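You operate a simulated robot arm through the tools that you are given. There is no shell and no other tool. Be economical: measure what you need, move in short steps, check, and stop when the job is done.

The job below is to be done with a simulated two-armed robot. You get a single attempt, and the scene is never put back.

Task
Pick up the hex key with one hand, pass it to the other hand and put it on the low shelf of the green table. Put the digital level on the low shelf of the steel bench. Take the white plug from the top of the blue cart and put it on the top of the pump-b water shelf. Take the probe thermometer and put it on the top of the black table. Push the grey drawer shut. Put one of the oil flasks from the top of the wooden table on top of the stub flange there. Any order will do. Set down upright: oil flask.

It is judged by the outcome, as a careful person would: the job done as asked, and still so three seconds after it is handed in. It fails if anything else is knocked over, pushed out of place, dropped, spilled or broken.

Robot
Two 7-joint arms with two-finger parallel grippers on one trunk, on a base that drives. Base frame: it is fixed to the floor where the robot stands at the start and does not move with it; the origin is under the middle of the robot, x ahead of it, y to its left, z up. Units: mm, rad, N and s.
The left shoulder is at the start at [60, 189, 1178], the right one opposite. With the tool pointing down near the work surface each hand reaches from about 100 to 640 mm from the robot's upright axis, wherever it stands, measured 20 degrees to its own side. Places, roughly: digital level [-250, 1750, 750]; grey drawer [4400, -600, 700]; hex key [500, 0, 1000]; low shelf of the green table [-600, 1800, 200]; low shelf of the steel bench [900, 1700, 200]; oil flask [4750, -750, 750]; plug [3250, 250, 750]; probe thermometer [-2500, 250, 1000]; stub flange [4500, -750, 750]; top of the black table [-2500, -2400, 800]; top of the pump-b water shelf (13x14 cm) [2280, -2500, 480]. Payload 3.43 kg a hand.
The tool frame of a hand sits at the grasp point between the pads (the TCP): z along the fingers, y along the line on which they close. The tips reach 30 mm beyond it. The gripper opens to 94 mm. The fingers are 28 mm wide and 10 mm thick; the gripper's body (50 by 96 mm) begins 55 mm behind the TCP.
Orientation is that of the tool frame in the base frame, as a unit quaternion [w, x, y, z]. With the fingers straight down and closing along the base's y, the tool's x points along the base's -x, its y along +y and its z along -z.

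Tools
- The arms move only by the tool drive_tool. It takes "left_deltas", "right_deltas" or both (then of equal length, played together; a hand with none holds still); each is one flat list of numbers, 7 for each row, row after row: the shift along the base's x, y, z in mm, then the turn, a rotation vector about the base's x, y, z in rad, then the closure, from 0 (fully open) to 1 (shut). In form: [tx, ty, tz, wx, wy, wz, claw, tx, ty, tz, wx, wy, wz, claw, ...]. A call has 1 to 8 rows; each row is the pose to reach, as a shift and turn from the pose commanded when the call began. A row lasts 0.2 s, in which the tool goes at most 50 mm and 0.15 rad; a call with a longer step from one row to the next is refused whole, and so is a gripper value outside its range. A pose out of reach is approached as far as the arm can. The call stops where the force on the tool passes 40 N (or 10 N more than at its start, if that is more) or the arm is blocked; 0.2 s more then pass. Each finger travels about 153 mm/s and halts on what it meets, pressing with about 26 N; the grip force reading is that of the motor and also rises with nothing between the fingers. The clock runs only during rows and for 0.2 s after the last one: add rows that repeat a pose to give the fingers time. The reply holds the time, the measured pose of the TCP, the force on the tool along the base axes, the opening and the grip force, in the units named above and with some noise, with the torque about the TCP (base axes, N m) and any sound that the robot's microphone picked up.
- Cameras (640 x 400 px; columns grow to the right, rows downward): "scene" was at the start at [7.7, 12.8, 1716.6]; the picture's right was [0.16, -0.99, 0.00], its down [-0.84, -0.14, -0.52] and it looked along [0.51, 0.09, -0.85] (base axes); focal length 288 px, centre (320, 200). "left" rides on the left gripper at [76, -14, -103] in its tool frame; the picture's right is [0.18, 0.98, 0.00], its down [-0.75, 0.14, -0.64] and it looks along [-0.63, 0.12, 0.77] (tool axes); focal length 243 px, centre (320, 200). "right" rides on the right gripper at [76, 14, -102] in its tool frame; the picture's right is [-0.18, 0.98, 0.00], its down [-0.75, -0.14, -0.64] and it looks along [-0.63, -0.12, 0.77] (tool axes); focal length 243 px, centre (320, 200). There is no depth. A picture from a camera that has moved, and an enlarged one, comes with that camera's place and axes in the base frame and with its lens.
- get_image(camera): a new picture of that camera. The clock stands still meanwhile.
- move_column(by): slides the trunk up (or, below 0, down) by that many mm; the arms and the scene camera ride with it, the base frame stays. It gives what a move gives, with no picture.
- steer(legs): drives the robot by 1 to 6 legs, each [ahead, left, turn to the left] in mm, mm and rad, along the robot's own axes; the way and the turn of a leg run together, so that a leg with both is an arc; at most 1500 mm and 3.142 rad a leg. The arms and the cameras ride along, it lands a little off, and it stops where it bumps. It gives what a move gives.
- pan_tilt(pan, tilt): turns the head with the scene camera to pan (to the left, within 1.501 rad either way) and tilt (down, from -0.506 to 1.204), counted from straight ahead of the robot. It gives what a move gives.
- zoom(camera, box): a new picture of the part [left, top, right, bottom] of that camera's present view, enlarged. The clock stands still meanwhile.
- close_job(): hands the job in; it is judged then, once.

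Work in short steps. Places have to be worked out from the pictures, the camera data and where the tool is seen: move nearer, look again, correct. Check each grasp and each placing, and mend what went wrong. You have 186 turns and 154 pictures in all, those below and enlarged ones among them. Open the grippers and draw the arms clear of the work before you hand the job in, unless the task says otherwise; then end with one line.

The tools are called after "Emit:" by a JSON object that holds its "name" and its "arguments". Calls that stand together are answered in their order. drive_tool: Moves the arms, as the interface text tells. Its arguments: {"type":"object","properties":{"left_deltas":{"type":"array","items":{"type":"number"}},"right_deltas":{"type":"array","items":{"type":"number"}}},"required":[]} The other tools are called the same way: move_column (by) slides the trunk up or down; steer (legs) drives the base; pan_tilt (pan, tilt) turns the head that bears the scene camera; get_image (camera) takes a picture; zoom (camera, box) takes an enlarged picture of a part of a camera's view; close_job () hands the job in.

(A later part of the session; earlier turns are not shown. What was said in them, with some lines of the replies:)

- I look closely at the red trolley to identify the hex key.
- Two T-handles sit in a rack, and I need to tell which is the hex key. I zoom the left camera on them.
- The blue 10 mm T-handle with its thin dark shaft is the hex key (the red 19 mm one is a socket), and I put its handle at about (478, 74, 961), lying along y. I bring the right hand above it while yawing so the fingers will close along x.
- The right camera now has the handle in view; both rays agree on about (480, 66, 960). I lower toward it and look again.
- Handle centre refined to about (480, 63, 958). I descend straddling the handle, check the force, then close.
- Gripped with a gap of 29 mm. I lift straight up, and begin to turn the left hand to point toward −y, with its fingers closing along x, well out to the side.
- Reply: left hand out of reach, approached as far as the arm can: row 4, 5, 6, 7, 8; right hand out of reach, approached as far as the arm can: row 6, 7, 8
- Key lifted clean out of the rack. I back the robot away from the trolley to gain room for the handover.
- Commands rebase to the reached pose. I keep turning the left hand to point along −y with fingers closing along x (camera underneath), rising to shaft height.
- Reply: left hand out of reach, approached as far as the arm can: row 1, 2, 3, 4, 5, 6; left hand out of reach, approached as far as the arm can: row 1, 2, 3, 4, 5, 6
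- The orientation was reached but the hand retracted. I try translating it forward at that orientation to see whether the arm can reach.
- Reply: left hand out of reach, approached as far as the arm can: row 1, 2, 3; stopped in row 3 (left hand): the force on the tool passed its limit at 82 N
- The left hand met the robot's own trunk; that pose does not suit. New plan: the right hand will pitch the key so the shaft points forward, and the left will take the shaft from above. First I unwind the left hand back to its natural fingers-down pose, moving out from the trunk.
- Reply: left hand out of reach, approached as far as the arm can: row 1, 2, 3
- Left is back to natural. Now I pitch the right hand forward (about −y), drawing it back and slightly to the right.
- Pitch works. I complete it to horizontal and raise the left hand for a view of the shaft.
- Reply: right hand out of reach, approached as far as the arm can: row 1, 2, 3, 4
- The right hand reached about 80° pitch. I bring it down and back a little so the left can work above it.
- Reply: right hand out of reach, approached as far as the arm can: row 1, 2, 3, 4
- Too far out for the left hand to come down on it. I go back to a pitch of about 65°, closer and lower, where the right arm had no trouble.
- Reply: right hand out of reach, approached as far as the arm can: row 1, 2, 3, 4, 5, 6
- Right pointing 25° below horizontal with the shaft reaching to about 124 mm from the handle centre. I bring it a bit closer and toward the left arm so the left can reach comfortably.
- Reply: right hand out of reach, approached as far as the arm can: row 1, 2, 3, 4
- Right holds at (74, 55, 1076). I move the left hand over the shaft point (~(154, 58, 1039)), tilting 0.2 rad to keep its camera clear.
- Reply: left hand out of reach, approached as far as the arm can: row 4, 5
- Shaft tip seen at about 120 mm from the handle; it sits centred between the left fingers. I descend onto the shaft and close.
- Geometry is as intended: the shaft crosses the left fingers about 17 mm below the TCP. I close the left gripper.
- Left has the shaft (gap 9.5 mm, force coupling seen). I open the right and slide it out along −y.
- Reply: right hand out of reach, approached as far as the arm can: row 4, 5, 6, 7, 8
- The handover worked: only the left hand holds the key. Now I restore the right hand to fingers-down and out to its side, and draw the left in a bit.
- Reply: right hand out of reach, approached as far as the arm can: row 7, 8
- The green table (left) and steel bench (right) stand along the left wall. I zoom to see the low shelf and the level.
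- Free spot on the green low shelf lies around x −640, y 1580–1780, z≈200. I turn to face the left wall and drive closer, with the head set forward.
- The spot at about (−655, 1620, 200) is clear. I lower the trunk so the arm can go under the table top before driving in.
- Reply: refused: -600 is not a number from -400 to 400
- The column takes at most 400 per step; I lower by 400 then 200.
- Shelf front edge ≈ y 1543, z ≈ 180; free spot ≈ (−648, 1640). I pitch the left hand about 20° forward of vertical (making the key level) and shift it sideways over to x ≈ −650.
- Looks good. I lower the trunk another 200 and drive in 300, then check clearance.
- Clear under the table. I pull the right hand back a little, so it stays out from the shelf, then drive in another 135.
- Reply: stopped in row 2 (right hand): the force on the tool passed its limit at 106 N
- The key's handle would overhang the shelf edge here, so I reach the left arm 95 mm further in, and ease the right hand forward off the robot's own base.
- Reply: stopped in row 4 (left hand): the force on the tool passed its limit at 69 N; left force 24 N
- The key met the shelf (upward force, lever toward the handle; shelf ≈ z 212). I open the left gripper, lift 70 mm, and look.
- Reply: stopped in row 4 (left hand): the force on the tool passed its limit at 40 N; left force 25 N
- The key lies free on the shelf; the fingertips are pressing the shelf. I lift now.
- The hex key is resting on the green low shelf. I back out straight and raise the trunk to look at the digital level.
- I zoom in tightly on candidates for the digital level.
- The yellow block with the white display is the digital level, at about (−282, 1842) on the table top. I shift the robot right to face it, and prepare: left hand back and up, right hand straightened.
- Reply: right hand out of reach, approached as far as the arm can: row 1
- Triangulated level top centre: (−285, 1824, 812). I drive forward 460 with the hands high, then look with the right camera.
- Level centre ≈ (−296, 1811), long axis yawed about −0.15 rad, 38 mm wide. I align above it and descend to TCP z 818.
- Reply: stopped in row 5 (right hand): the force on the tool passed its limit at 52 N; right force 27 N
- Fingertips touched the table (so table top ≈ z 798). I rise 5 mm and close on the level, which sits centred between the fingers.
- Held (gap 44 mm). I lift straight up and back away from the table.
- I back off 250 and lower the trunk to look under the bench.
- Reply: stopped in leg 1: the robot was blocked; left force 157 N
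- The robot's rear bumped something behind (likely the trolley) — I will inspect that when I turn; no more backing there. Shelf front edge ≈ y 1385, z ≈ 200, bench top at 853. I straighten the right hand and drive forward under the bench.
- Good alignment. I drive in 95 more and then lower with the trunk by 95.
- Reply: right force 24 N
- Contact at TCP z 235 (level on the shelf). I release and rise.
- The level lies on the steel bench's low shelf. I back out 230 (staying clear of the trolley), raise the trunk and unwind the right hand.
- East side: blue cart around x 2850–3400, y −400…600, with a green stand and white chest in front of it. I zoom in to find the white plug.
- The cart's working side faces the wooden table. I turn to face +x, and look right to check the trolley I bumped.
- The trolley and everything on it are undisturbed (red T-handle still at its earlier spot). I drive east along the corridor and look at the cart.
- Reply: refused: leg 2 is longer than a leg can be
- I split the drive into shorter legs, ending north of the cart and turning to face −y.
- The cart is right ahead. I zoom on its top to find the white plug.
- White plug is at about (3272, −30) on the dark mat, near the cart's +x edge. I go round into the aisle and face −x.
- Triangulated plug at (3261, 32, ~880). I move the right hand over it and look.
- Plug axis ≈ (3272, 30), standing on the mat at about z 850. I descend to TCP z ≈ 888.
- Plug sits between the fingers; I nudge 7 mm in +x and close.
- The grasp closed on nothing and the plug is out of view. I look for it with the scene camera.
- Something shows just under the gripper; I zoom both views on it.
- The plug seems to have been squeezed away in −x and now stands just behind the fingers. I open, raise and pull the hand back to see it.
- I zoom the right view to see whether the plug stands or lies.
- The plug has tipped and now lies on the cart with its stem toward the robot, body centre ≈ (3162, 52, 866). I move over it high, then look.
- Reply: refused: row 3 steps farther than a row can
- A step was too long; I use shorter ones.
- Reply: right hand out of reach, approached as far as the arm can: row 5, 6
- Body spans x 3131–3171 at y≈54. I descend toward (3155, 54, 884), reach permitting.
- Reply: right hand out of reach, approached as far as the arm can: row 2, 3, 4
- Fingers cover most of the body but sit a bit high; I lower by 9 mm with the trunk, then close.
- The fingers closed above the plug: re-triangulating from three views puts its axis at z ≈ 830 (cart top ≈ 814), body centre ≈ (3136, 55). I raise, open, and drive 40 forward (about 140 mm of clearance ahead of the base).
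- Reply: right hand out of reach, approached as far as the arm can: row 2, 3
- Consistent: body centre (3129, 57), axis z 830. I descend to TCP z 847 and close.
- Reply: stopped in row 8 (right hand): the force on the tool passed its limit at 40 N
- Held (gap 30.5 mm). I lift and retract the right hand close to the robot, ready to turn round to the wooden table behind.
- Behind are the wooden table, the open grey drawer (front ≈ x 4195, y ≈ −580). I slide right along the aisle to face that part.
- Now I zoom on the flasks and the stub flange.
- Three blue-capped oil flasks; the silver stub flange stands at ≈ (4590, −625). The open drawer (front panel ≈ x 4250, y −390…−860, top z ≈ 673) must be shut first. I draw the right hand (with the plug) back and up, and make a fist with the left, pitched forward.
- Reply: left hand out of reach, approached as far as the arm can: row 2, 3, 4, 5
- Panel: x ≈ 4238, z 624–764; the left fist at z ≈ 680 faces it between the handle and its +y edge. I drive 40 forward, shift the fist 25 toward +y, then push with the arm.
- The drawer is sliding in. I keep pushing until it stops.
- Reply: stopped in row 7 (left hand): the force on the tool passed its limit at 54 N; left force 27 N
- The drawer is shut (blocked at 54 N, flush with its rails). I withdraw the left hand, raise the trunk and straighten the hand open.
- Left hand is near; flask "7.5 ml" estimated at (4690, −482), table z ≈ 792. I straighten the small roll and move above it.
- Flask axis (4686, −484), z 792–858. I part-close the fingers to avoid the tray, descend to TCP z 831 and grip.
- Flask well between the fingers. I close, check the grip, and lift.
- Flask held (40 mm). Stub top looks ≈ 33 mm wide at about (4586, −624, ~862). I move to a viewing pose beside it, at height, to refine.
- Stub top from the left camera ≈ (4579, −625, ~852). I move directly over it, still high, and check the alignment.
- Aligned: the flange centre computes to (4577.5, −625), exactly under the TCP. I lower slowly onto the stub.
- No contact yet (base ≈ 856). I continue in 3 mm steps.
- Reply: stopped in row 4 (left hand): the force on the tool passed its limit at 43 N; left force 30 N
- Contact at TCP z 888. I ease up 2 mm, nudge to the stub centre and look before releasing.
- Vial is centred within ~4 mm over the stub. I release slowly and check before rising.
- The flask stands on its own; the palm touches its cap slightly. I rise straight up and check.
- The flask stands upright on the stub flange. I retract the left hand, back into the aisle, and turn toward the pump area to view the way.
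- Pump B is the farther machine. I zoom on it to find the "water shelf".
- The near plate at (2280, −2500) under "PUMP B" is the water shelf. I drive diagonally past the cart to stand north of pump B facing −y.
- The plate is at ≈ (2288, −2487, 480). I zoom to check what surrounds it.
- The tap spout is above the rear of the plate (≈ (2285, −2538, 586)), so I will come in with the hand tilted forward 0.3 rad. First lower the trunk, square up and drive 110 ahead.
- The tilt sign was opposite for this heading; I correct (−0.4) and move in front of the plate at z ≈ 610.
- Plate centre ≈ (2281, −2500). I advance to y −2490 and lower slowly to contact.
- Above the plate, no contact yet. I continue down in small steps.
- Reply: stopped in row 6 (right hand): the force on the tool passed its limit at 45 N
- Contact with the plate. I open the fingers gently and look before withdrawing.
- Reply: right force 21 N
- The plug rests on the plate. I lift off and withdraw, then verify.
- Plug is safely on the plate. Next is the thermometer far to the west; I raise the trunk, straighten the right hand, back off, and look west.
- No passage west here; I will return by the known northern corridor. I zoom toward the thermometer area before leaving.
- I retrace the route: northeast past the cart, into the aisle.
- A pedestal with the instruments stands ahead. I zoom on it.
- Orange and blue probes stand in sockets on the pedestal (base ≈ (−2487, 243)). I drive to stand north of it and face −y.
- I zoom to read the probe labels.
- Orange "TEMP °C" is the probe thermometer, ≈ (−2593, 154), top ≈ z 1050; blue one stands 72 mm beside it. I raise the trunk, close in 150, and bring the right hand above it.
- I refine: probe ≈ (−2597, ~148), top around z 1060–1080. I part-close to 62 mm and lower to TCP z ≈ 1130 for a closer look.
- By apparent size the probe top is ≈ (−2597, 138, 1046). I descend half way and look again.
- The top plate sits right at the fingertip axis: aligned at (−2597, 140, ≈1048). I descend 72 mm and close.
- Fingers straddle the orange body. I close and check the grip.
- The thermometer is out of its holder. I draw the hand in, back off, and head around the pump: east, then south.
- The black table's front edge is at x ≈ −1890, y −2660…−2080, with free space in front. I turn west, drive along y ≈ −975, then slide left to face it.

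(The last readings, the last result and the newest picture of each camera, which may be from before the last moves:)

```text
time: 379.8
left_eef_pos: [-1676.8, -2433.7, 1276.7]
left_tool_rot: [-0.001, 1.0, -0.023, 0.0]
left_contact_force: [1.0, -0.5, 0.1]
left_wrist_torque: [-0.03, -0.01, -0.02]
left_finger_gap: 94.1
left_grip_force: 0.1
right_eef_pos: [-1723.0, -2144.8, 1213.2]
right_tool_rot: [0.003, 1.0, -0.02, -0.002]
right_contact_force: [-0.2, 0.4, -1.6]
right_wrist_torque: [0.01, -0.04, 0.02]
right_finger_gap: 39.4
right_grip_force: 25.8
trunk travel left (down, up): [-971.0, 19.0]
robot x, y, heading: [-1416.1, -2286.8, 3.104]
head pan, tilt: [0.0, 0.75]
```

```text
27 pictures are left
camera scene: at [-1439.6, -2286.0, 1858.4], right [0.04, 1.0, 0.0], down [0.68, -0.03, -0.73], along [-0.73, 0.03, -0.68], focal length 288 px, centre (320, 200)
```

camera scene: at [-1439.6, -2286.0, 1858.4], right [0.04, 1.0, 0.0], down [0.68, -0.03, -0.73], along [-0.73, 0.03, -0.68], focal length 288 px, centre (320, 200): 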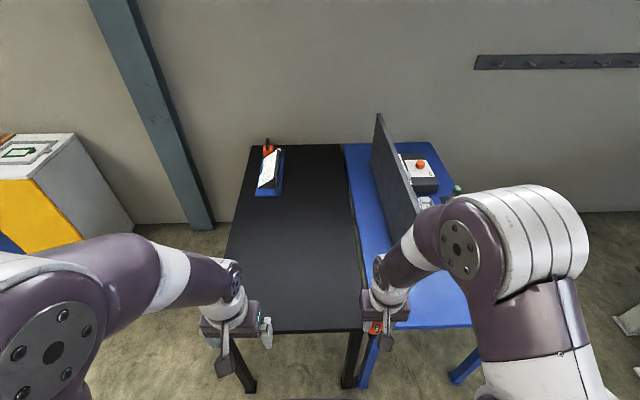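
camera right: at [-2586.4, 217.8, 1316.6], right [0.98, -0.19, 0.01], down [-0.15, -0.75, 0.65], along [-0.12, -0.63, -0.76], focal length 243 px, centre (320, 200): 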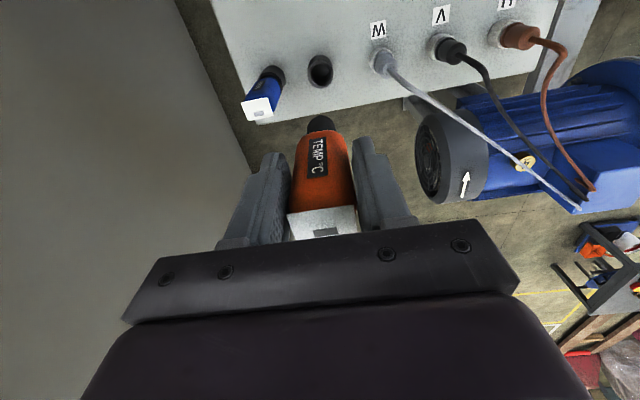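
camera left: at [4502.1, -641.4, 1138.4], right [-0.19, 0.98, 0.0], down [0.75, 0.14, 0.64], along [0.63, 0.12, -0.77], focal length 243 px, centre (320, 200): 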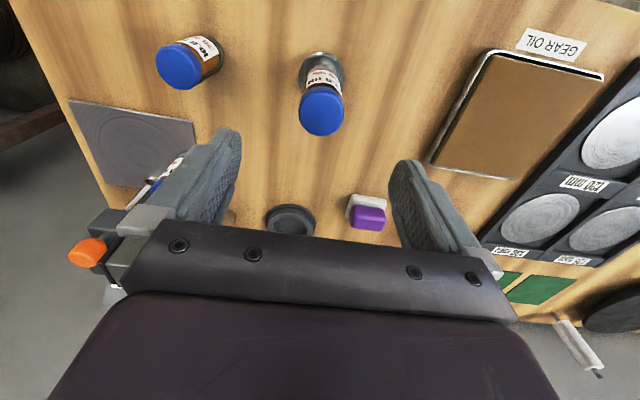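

The table's front part is free. I shift left 150 and square up, then pitch the right hand forward so the thermometer lies horizontally ahead.

Emit:
{"name": "steer", "arguments": {"legs": [[0, 150, 0.038]]}}

Emit:
{"name": "drive_tool", "arguments": {"right_deltas": [-8, 0, -10, 0, 0.14, 0, 0.9, -16, 0, -20, 0, 0.28, 0, 0.9, -24, 0, -30, 0, 0.42, 0, 0.9, -32, 0, -40, 0, 0.56, 0, 0.9, -40, 0, -50, 0, 0.7, 0, 0.9, -48, 0, -60, 0, 0.84, 0, 0.9, -56, 0, -70, 0, 0.98, 0, 0.9, -64, 0, -80, 0, 1.12, 0, 0.9]}}

Emit:
{"name": "drive_tool", "arguments": {"right_deltas": [0, 0, 0, 0, 0.13, 0, 0.9, 0, 0, 0, 0, 0.26, 0, 0.9, 0, 0, 0, 0, 0.4, 0, 0.9, 0, 0, 0, 0, 0.4, 0, 0.9]}}

Emit:
{"name": "get_image", "arguments": {"camera": "right"}}

Emit:
{"name": "get_image", "arguments": {"camera": "scene"}}

```text
time: 381.1
left_eef_pos: [-1673.0, -2590.3, 1277.0]
left_tool_rot: [0.001, 1.0, -0.004, 0.0]
left_contact_force: [-0.1, -0.9, 0.2]
left_wrist_torque: [-0.02, -0.01, 0.04]
left_finger_gap: 94.1
left_grip_force: 0.1
right_eef_pos: [-1731.0, -2306.1, 1212.9]
right_tool_rot: [0.004, 1.0, 0.0, -0.003]
right_contact_force: [-0.2, 1.1, -1.2]
right_wrist_torque: [-0.01, 0.04, -0.03]
right_finger_gap: 39.6
right_grip_force: 26.3
trunk travel left (down, up): [-971.0, 19.0]
robot x, y, heading: [-1420.1, -2436.8, -3.137]
head pan, tilt: [0.0, 0.75]
```

```text
time: 382.9
left_eef_pos: [-1671.7, -2594.7, 1275.9]
left_tool_rot: [-0.002, 1.0, -0.004, 0.0]
left_contact_force: [1.1, -0.1, 0.0]
left_wrist_torque: [-0.02, 0.01, 0.02]
left_finger_gap: 93.6
left_grip_force: 0.0
right_eef_pos: [-1832.9, -2341.8, 1192.3]
right_tool_rot: [-0.014, 0.854, 0.006, -0.52]
right_contact_force: [-0.2, -0.4, -0.9]
right_wrist_torque: [0.01, -0.09, 0.0]
right_finger_gap: 39.7
right_grip_force: 26.0
right hand out of reach, approached as far as the arm can: row 3, 4, 5, 6, 7, 8
trunk travel left (down, up): [-971.0, 19.0]
robot x, y, heading: [-1420.3, -2439.5, -3.137]
head pan, tilt: [0.0, 0.75]
```

```text
time: 383.9
left_eef_pos: [-1671.8, -2594.6, 1276.2]
left_tool_rot: [-0.001, 1.0, -0.003, 0.0]
left_contact_force: [0.2, 0.4, -0.6]
left_wrist_torque: [-0.03, -0.01, 0.01]
left_finger_gap: 94.2
left_grip_force: 0.1
right_eef_pos: [-1937.9, -2341.9, 1297.2]
right_tool_rot: [0.006, 0.759, 0.006, -0.652]
right_contact_force: [0.0, -0.3, -0.9]
right_wrist_torque: [0.01, -0.07, 0.0]
right_finger_gap: 39.5
right_grip_force: 25.7
right hand out of reach, approached as far as the arm can: row 1, 2, 3, 4
trunk travel left (down, up): [-971.0, 19.0]
robot x, y, heading: [-1419.7, -2436.6, -3.139]
head pan, tilt: [0.0, 0.75]
```

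```text
26 pictures are left
camera right: at [-1825.8, -2353.9, 1237.3], right [-0.01, -0.98, 0.18], down [0.52, 0.15, 0.84], along [-0.86, 0.11, 0.51], focal length 243 px, centre (320, 200)
```

right: 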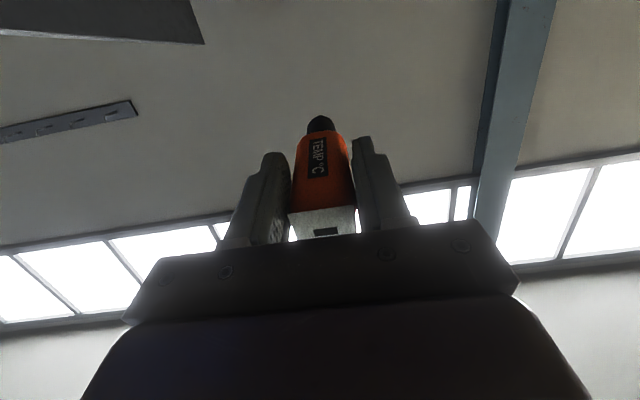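

```text
25 pictures are left
camera scene: at [-1441.7, -2437.4, 1858.4], right [0.0, 1.0, 0.0], down [0.68, 0.0, -0.73], along [-0.73, 0.0, -0.68], focal length 288 px, centre (320, 200)
```

scene: 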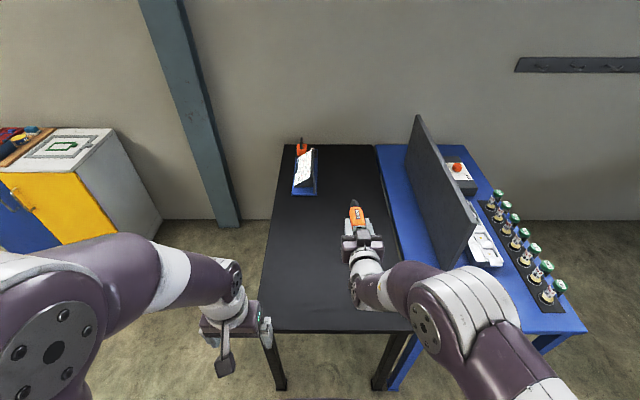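

Thermometer is held nearly horizontal (8° nose-down) at x ≈ −1938, with the camera just outside the table edge. I lower with the trunk.

Emit:
{"name": "move_column", "arguments": {"by": -400}}

Emit:
{"name": "zoom", "arguments": {"camera": "scene", "box": [240, 130, 460, 340]}}

```text
time: 387.8
left_eef_pos: [-1672.0, -2594.6, 876.4]
left_tool_rot: [-0.001, 1.0, -0.003, 0.0]
left_contact_force: [-0.4, 0.4, 0.6]
left_wrist_torque: [0.01, -0.01, 0.03]
left_finger_gap: 93.9
left_grip_force: 0.0
right_eef_pos: [-1939.6, -2341.7, 897.8]
right_tool_rot: [0.006, 0.759, 0.006, -0.651]
right_contact_force: [0.1, 0.2, -0.9]
right_wrist_torque: [0.0, -0.07, -0.01]
right_finger_gap: 39.6
right_grip_force: 26.1
trunk travel left (down, up): [-571.0, 419.0]
robot x, y, heading: [-1416.7, -2438.8, -3.138]
head pan, tilt: [0.0, 0.75]
```

```text
1.90 times, centred on (350, 235) of scene
camera zoom: at [-1442.0, -2437.3, 1458.4], right [0.0, 1.0, 0.0], down [0.68, 0.0, -0.73], along [-0.73, 0.0, -0.68], focal length 549 px, centre (263, 133)
```

zoom: 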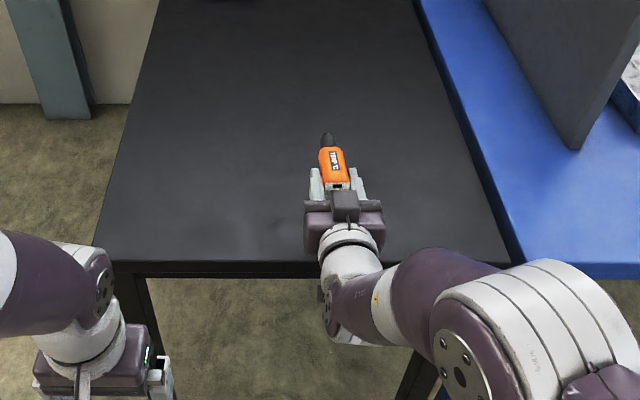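

Table top is z ≈ 799, edge x ≈ −1884. I lower 55 more by trunk, then in small steps with the arm until contact.

Emit:
{"name": "move_column", "arguments": {"by": -55}}

Emit:
{"name": "drive_tool", "arguments": {"right_deltas": [0, 0, -4, 0, 0, 0, 0.9, 0, 0, -8, 0, 0, 0, 0.9, 0, 0, -12, 0, 0, 0, 0.9, 0, 0, -15, 0, 0, 0, 0.9, 0, 0, -18, 0, 0, 0, 0.9, 0, 0, -21, 0, 0, 0, 0.9, 0, 0, -24, 0, 0, 0, 0.9]}}

Emit:
{"name": "get_image", "arguments": {"camera": "right"}}

```text
time: 388.7
left_eef_pos: [-1672.3, -2594.1, 821.1]
left_tool_rot: [-0.003, 1.0, -0.004, 0.0]
left_contact_force: [-0.3, 0.1, 0.2]
left_wrist_torque: [0.0, 0.03, 0.01]
left_finger_gap: 93.9
left_grip_force: 0.1
right_eef_pos: [-1938.9, -2342.5, 841.6]
right_tool_rot: [0.006, 0.759, 0.006, -0.651]
right_contact_force: [0.3, -0.3, -1.0]
right_wrist_torque: [0.0, -0.04, -0.01]
right_finger_gap: 40.0
right_grip_force: 26.4
trunk travel left (down, up): [-516.0, 474.0]
robot x, y, heading: [-1420.7, -2438.6, -3.143]
head pan, tilt: [0.0, 0.75]
```

```text
time: 390.3
left_eef_pos: [-1671.8, -2594.4, 820.7]
left_tool_rot: [-0.002, 1.0, -0.004, 0.0]
left_contact_force: [0.0, -0.5, 0.3]
left_wrist_torque: [-0.03, 0.04, 0.04]
left_finger_gap: 93.9
left_grip_force: 0.1
right_eef_pos: [-1947.3, -2343.5, 831.1]
right_tool_rot: [0.007, 0.761, 0.007, -0.649]
right_contact_force: [-0.8, 0.2, -1.5]
right_wrist_torque: [-0.02, -0.05, -0.02]
right_finger_gap: 39.6
right_grip_force: 25.9
right hand out of reach, approached as far as the arm can: row 2, 3, 4, 5, 6, 7
trunk travel left (down, up): [-516.0, 474.0]
robot x, y, heading: [-1419.9, -2439.7, -3.135]
head pan, tilt: [0.0, 0.75]
```

```text
23 pictures are left
camera right: at [-1833.7, -2354.0, 772.2], right [-0.01, -0.98, 0.18], down [0.51, 0.15, 0.85], along [-0.86, 0.11, 0.5], focal length 243 px, centre (320, 200)
```

right: 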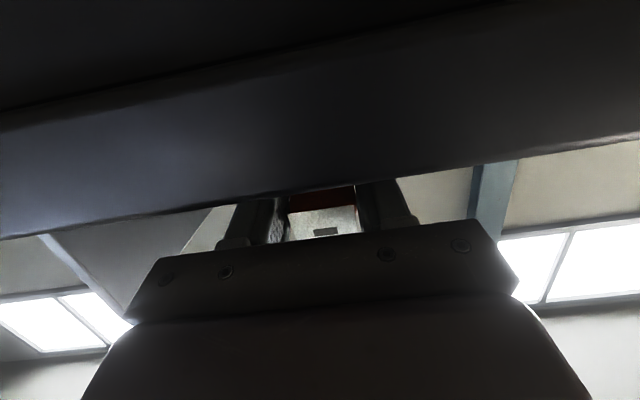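

The arm is at its wrist limit; contact should come within a few mm. I lower 6 mm with the trunk and read the force.

Emit:
{"name": "move_column", "arguments": {"by": -6}}

Emit:
{"name": "zoom", "arguments": {"camera": "scene", "box": [300, 170, 400, 250]}}

```text
time: 390.9
left_eef_pos: [-1672.6, -2594.6, 814.9]
left_tool_rot: [-0.002, 1.0, -0.003, 0.0]
left_contact_force: [-0.5, -0.5, 0.9]
left_wrist_torque: [-0.04, 0.02, 0.02]
left_finger_gap: 93.8
left_grip_force: 0.1
right_eef_pos: [-1946.4, -2342.7, 825.2]
right_tool_rot: [0.007, 0.761, 0.007, -0.649]
right_contact_force: [-1.1, -0.3, -1.4]
right_wrist_torque: [0.0, -0.02, -0.03]
right_finger_gap: 39.6
right_grip_force: 26.2
trunk travel left (down, up): [-510.0, 480.0]
robot x, y, heading: [-1416.8, -2438.0, -3.133]
head pan, tilt: [0.0, 0.75]
```

```text
5.00 times, centred on (350, 210) of scene
camera zoom: at [-1442.0, -2437.3, 1397.4], right [0.0, 1.0, 0.0], down [0.68, 0.0, -0.73], along [-0.73, 0.0, -0.68], focal length 1441 px, centre (170, 150)
```

zoom: 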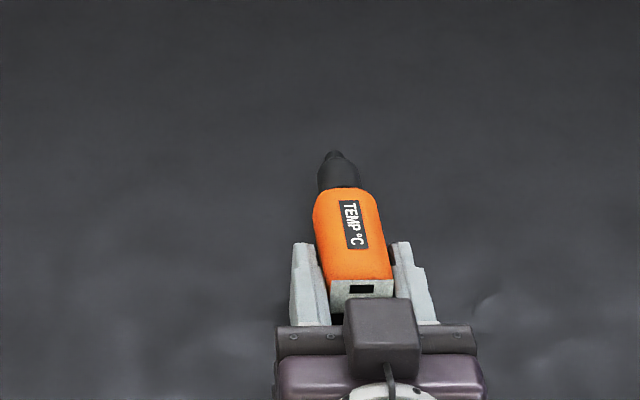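

Emit:
{"name": "move_column", "arguments": {"by": -5}}

```text
time: 391.4
left_eef_pos: [-1673.3, -2594.5, 809.9]
left_tool_rot: [-0.001, 1.0, -0.003, 0.0]
left_contact_force: [-0.3, -0.2, -1.2]
left_wrist_torque: [0.02, -0.02, -0.01]
left_finger_gap: 94.2
left_grip_force: 0.0
right_eef_pos: [-1946.4, -2341.9, 820.2]
right_tool_rot: [0.005, 0.761, 0.005, -0.648]
right_contact_force: [-0.3, 0.8, -1.4]
right_wrist_torque: [0.02, -0.02, 0.0]
right_finger_gap: 39.5
right_grip_force: 26.1
trunk travel left (down, up): [-505.0, 485.0]
robot x, y, heading: [-1419.7, -2441.5, -3.136]
head pan, tilt: [0.0, 0.75]
```

No contact yet at 820; another 4 mm, then 3.

Emit:
{"name": "move_column", "arguments": {"by": -4}}

Emit:
{"name": "move_column", "arguments": {"by": -3}}

```text
time: 391.9
left_eef_pos: [-1671.4, -2594.1, 806.9]
left_tool_rot: [-0.001, 1.0, -0.003, -0.001]
left_contact_force: [-0.6, -1.4, -0.1]
left_wrist_torque: [0.01, -0.02, -0.03]
left_finger_gap: 94.2
left_grip_force: 0.1
right_eef_pos: [-1946.8, -2342.5, 819.2]
right_tool_rot: [0.005, 0.759, 0.004, -0.651]
right_contact_force: [-0.2, 2.1, 8.4]
right_wrist_torque: [0.2, 0.23, -0.08]
right_finger_gap: 39.7
right_grip_force: 25.8
trunk travel left (down, up): [-501.0, 489.0]
robot x, y, heading: [-1414.7, -2441.0, -3.146]
head pan, tilt: [0.0, 0.75]
```

```text
time: 392.5
left_eef_pos: [-1669.0, -2595.1, 804.2]
left_tool_rot: [-0.002, 1.0, -0.005, 0.0]
left_contact_force: [0.7, 0.0, 0.1]
left_wrist_torque: [0.02, 0.0, 0.0]
left_finger_gap: 94.2
left_grip_force: 0.1
right_eef_pos: [-1949.1, -2343.0, 818.6]
right_tool_rot: [0.007, 0.757, 0.006, -0.653]
right_contact_force: [-4.0, 4.0, 26.9]
right_wrist_torque: [0.62, 0.79, -0.06]
right_finger_gap: 39.4
right_grip_force: 25.8
trunk travel left (down, up): [-498.0, 492.0]
robot x, y, heading: [-1417.0, -2437.5, -3.142]
head pan, tilt: [0.0, 0.75]
```

Contact (a fingertip on the table); the device is within millimetres of it. I raise 3 mm, then open slowly.

Emit:
{"name": "move_column", "arguments": {"by": 3}}

Emit:
{"name": "drive_tool", "arguments": {"right_deltas": [0, 0, 0, 0, 0, 0, 0.54, 0, 0, 0, 0, 0, 0, 0.5, 0, 0, 0, 0, 0, 0, 0.45, 0, 0, 0, 0, 0, 0, 0.35, 0, 0, 0, 0, 0, 0, 0.25, 0, 0, 0, 0, 0, 0, 0.25]}}

Emit:
{"name": "zoom", "arguments": {"camera": "scene", "box": [300, 170, 400, 250]}}

```text
time: 393.0
left_eef_pos: [-1671.5, -2595.3, 806.5]
left_tool_rot: [-0.002, 1.0, -0.003, -0.001]
left_contact_force: [-1.1, 0.4, 0.5]
left_wrist_torque: [0.0, 0.0, 0.01]
left_finger_gap: 93.8
left_grip_force: 0.0
right_eef_pos: [-1947.2, -2341.8, 818.1]
right_tool_rot: [0.006, 0.759, 0.005, -0.651]
right_contact_force: [-12.3, 4.5, 23.8]
right_wrist_torque: [0.59, 0.89, 0.07]
right_finger_gap: 39.7
right_grip_force: 26.1
trunk travel left (down, up): [-501.0, 489.0]
robot x, y, heading: [-1419.8, -2435.6, -3.136]
head pan, tilt: [0.0, 0.75]
```

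```text
time: 394.4
left_eef_pos: [-1669.3, -2596.4, 805.9]
left_tool_rot: [-0.002, 1.0, -0.004, -0.001]
left_contact_force: [0.2, 0.8, 0.6]
left_wrist_torque: [-0.02, 0.0, -0.01]
left_finger_gap: 94.3
left_grip_force: 0.0
right_eef_pos: [-1945.3, -2343.2, 818.5]
right_tool_rot: [0.006, 0.759, 0.007, -0.651]
right_contact_force: [-2.4, -12.6, 25.6]
right_wrist_torque: [0.2, 0.78, 0.44]
right_finger_gap: 57.6
right_grip_force: 0.0
trunk travel left (down, up): [-501.0, 489.0]
robot x, y, heading: [-1420.7, -2438.3, -3.138]
head pan, tilt: [0.0, 0.75]
```

```text
5.00 times, centred on (350, 210) of scene
camera zoom: at [-1438.9, -2439.9, 1388.5], right [0.0, 1.0, 0.0], down [0.68, 0.0, -0.73], along [-0.73, 0.0, -0.68], focal length 1441 px, centre (170, 150)
```

zoom: 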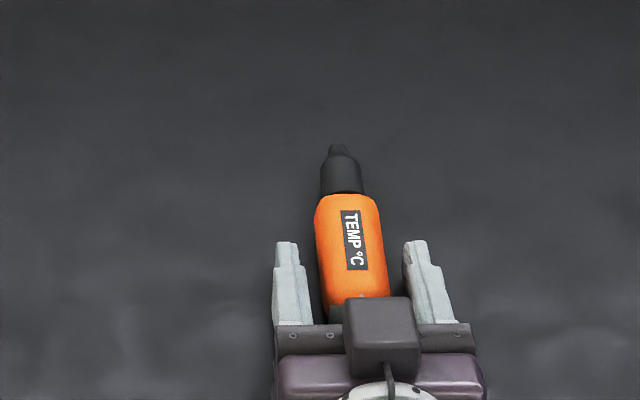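

The thermometer lies on the table. I lift 6 mm and drive straight back 200.

Emit:
{"name": "move_column", "arguments": {"by": 6}}

Emit:
{"name": "steer", "arguments": {"legs": [[-200, 0, 0]]}}

Emit:
{"name": "get_image", "arguments": {"camera": "scene"}}

```text
time: 394.9
left_eef_pos: [-1672.2, -2593.7, 811.8]
left_tool_rot: [-0.002, 1.0, -0.004, 0.0]
left_contact_force: [0.9, 0.5, 0.0]
left_wrist_torque: [0.03, 0.01, 0.0]
left_finger_gap: 94.0
left_grip_force: 0.0
right_eef_pos: [-1944.9, -2342.6, 818.1]
right_tool_rot: [0.004, 0.764, 0.005, -0.645]
right_contact_force: [-0.5, -0.4, 0.5]
right_wrist_torque: [0.07, -0.09, -0.05]
right_finger_gap: 69.6
right_grip_force: 0.0
trunk travel left (down, up): [-507.0, 483.0]
robot x, y, heading: [-1419.8, -2438.2, -3.141]
head pan, tilt: [0.0, 0.75]
```

```text
time: 396.5
left_eef_pos: [-1476.1, -2594.5, 812.0]
left_tool_rot: [-0.002, 1.0, -0.006, -0.001]
left_contact_force: [0.1, -0.4, -0.2]
left_wrist_torque: [0.02, 0.04, -0.01]
left_finger_gap: 93.9
left_grip_force: 0.0
right_eef_pos: [-1750.5, -2339.6, 823.0]
right_tool_rot: [0.006, 0.761, 0.005, -0.649]
right_contact_force: [0.1, -0.6, -0.5]
right_wrist_torque: [-0.01, -0.05, 0.0]
right_finger_gap: 70.5
right_grip_force: 0.0
trunk travel left (down, up): [-507.0, 483.0]
robot x, y, heading: [-1219.3, -2434.9, -3.143]
head pan, tilt: [0.0, 0.75]
```

```text
20 pictures are left
camera scene: at [-1245.1, -2436.9, 1394.4], right [0.0, 1.0, 0.0], down [0.68, 0.0, -0.73], along [-0.73, 0.0, -0.68], focal length 288 px, centre (320, 200)
```

scene: 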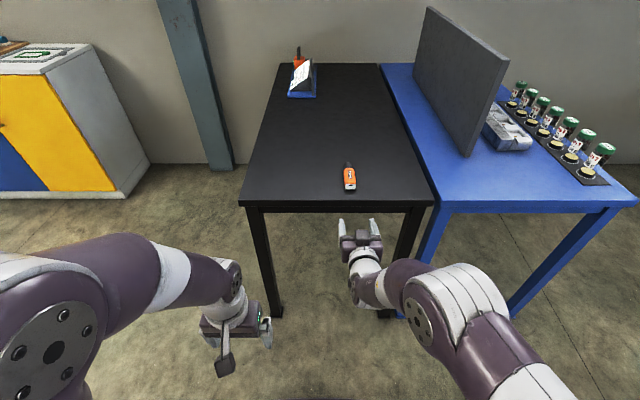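

Thermometer lies on the black table. All tasks are done; I open the right gripper fully while clear of everything.

Emit:
{"name": "drive_tool", "arguments": {"right_deltas": [0, 0, 0, 0, 0, 0, 0, 0, 0, 0, 0, 0, 0, 0]}}

Emit:
{"name": "close_job", "arguments": {}}

```text
time: 397.1
left_eef_pos: [-1476.9, -2593.1, 812.6]
left_tool_rot: [-0.002, 1.0, -0.006, 0.0]
left_contact_force: [-0.2, -0.3, 0.5]
left_wrist_torque: [-0.02, -0.01, -0.03]
left_finger_gap: 94.0
left_grip_force: 0.1
right_eef_pos: [-1751.9, -2341.4, 822.3]
right_tool_rot: [0.005, 0.761, 0.005, -0.649]
right_contact_force: [0.2, 0.1, -0.5]
right_wrist_torque: [0.01, -0.03, 0.01]
right_finger_gap: 94.1
right_grip_force: 0.0
trunk travel left (down, up): [-507.0, 483.0]
robot x, y, heading: [-1224.1, -2438.4, -3.135]
head pan, tilt: [0.0, 0.75]
```

```text
The job is handed in.
```

All six parts are done and the job is handed in: hex key on the green table's low shelf after a right-to-left handover, level on the steel bench's low shelf, plug on the pump-b water shelf, thermometer on the black table, grey drawer shut, oil flask upright on the stub flange. Two mishaps: the plug tipped over on the cart during my first grasp, and the robot was blocked once while backing up, probably by the red trolley, which a later picture showed undisturbed.
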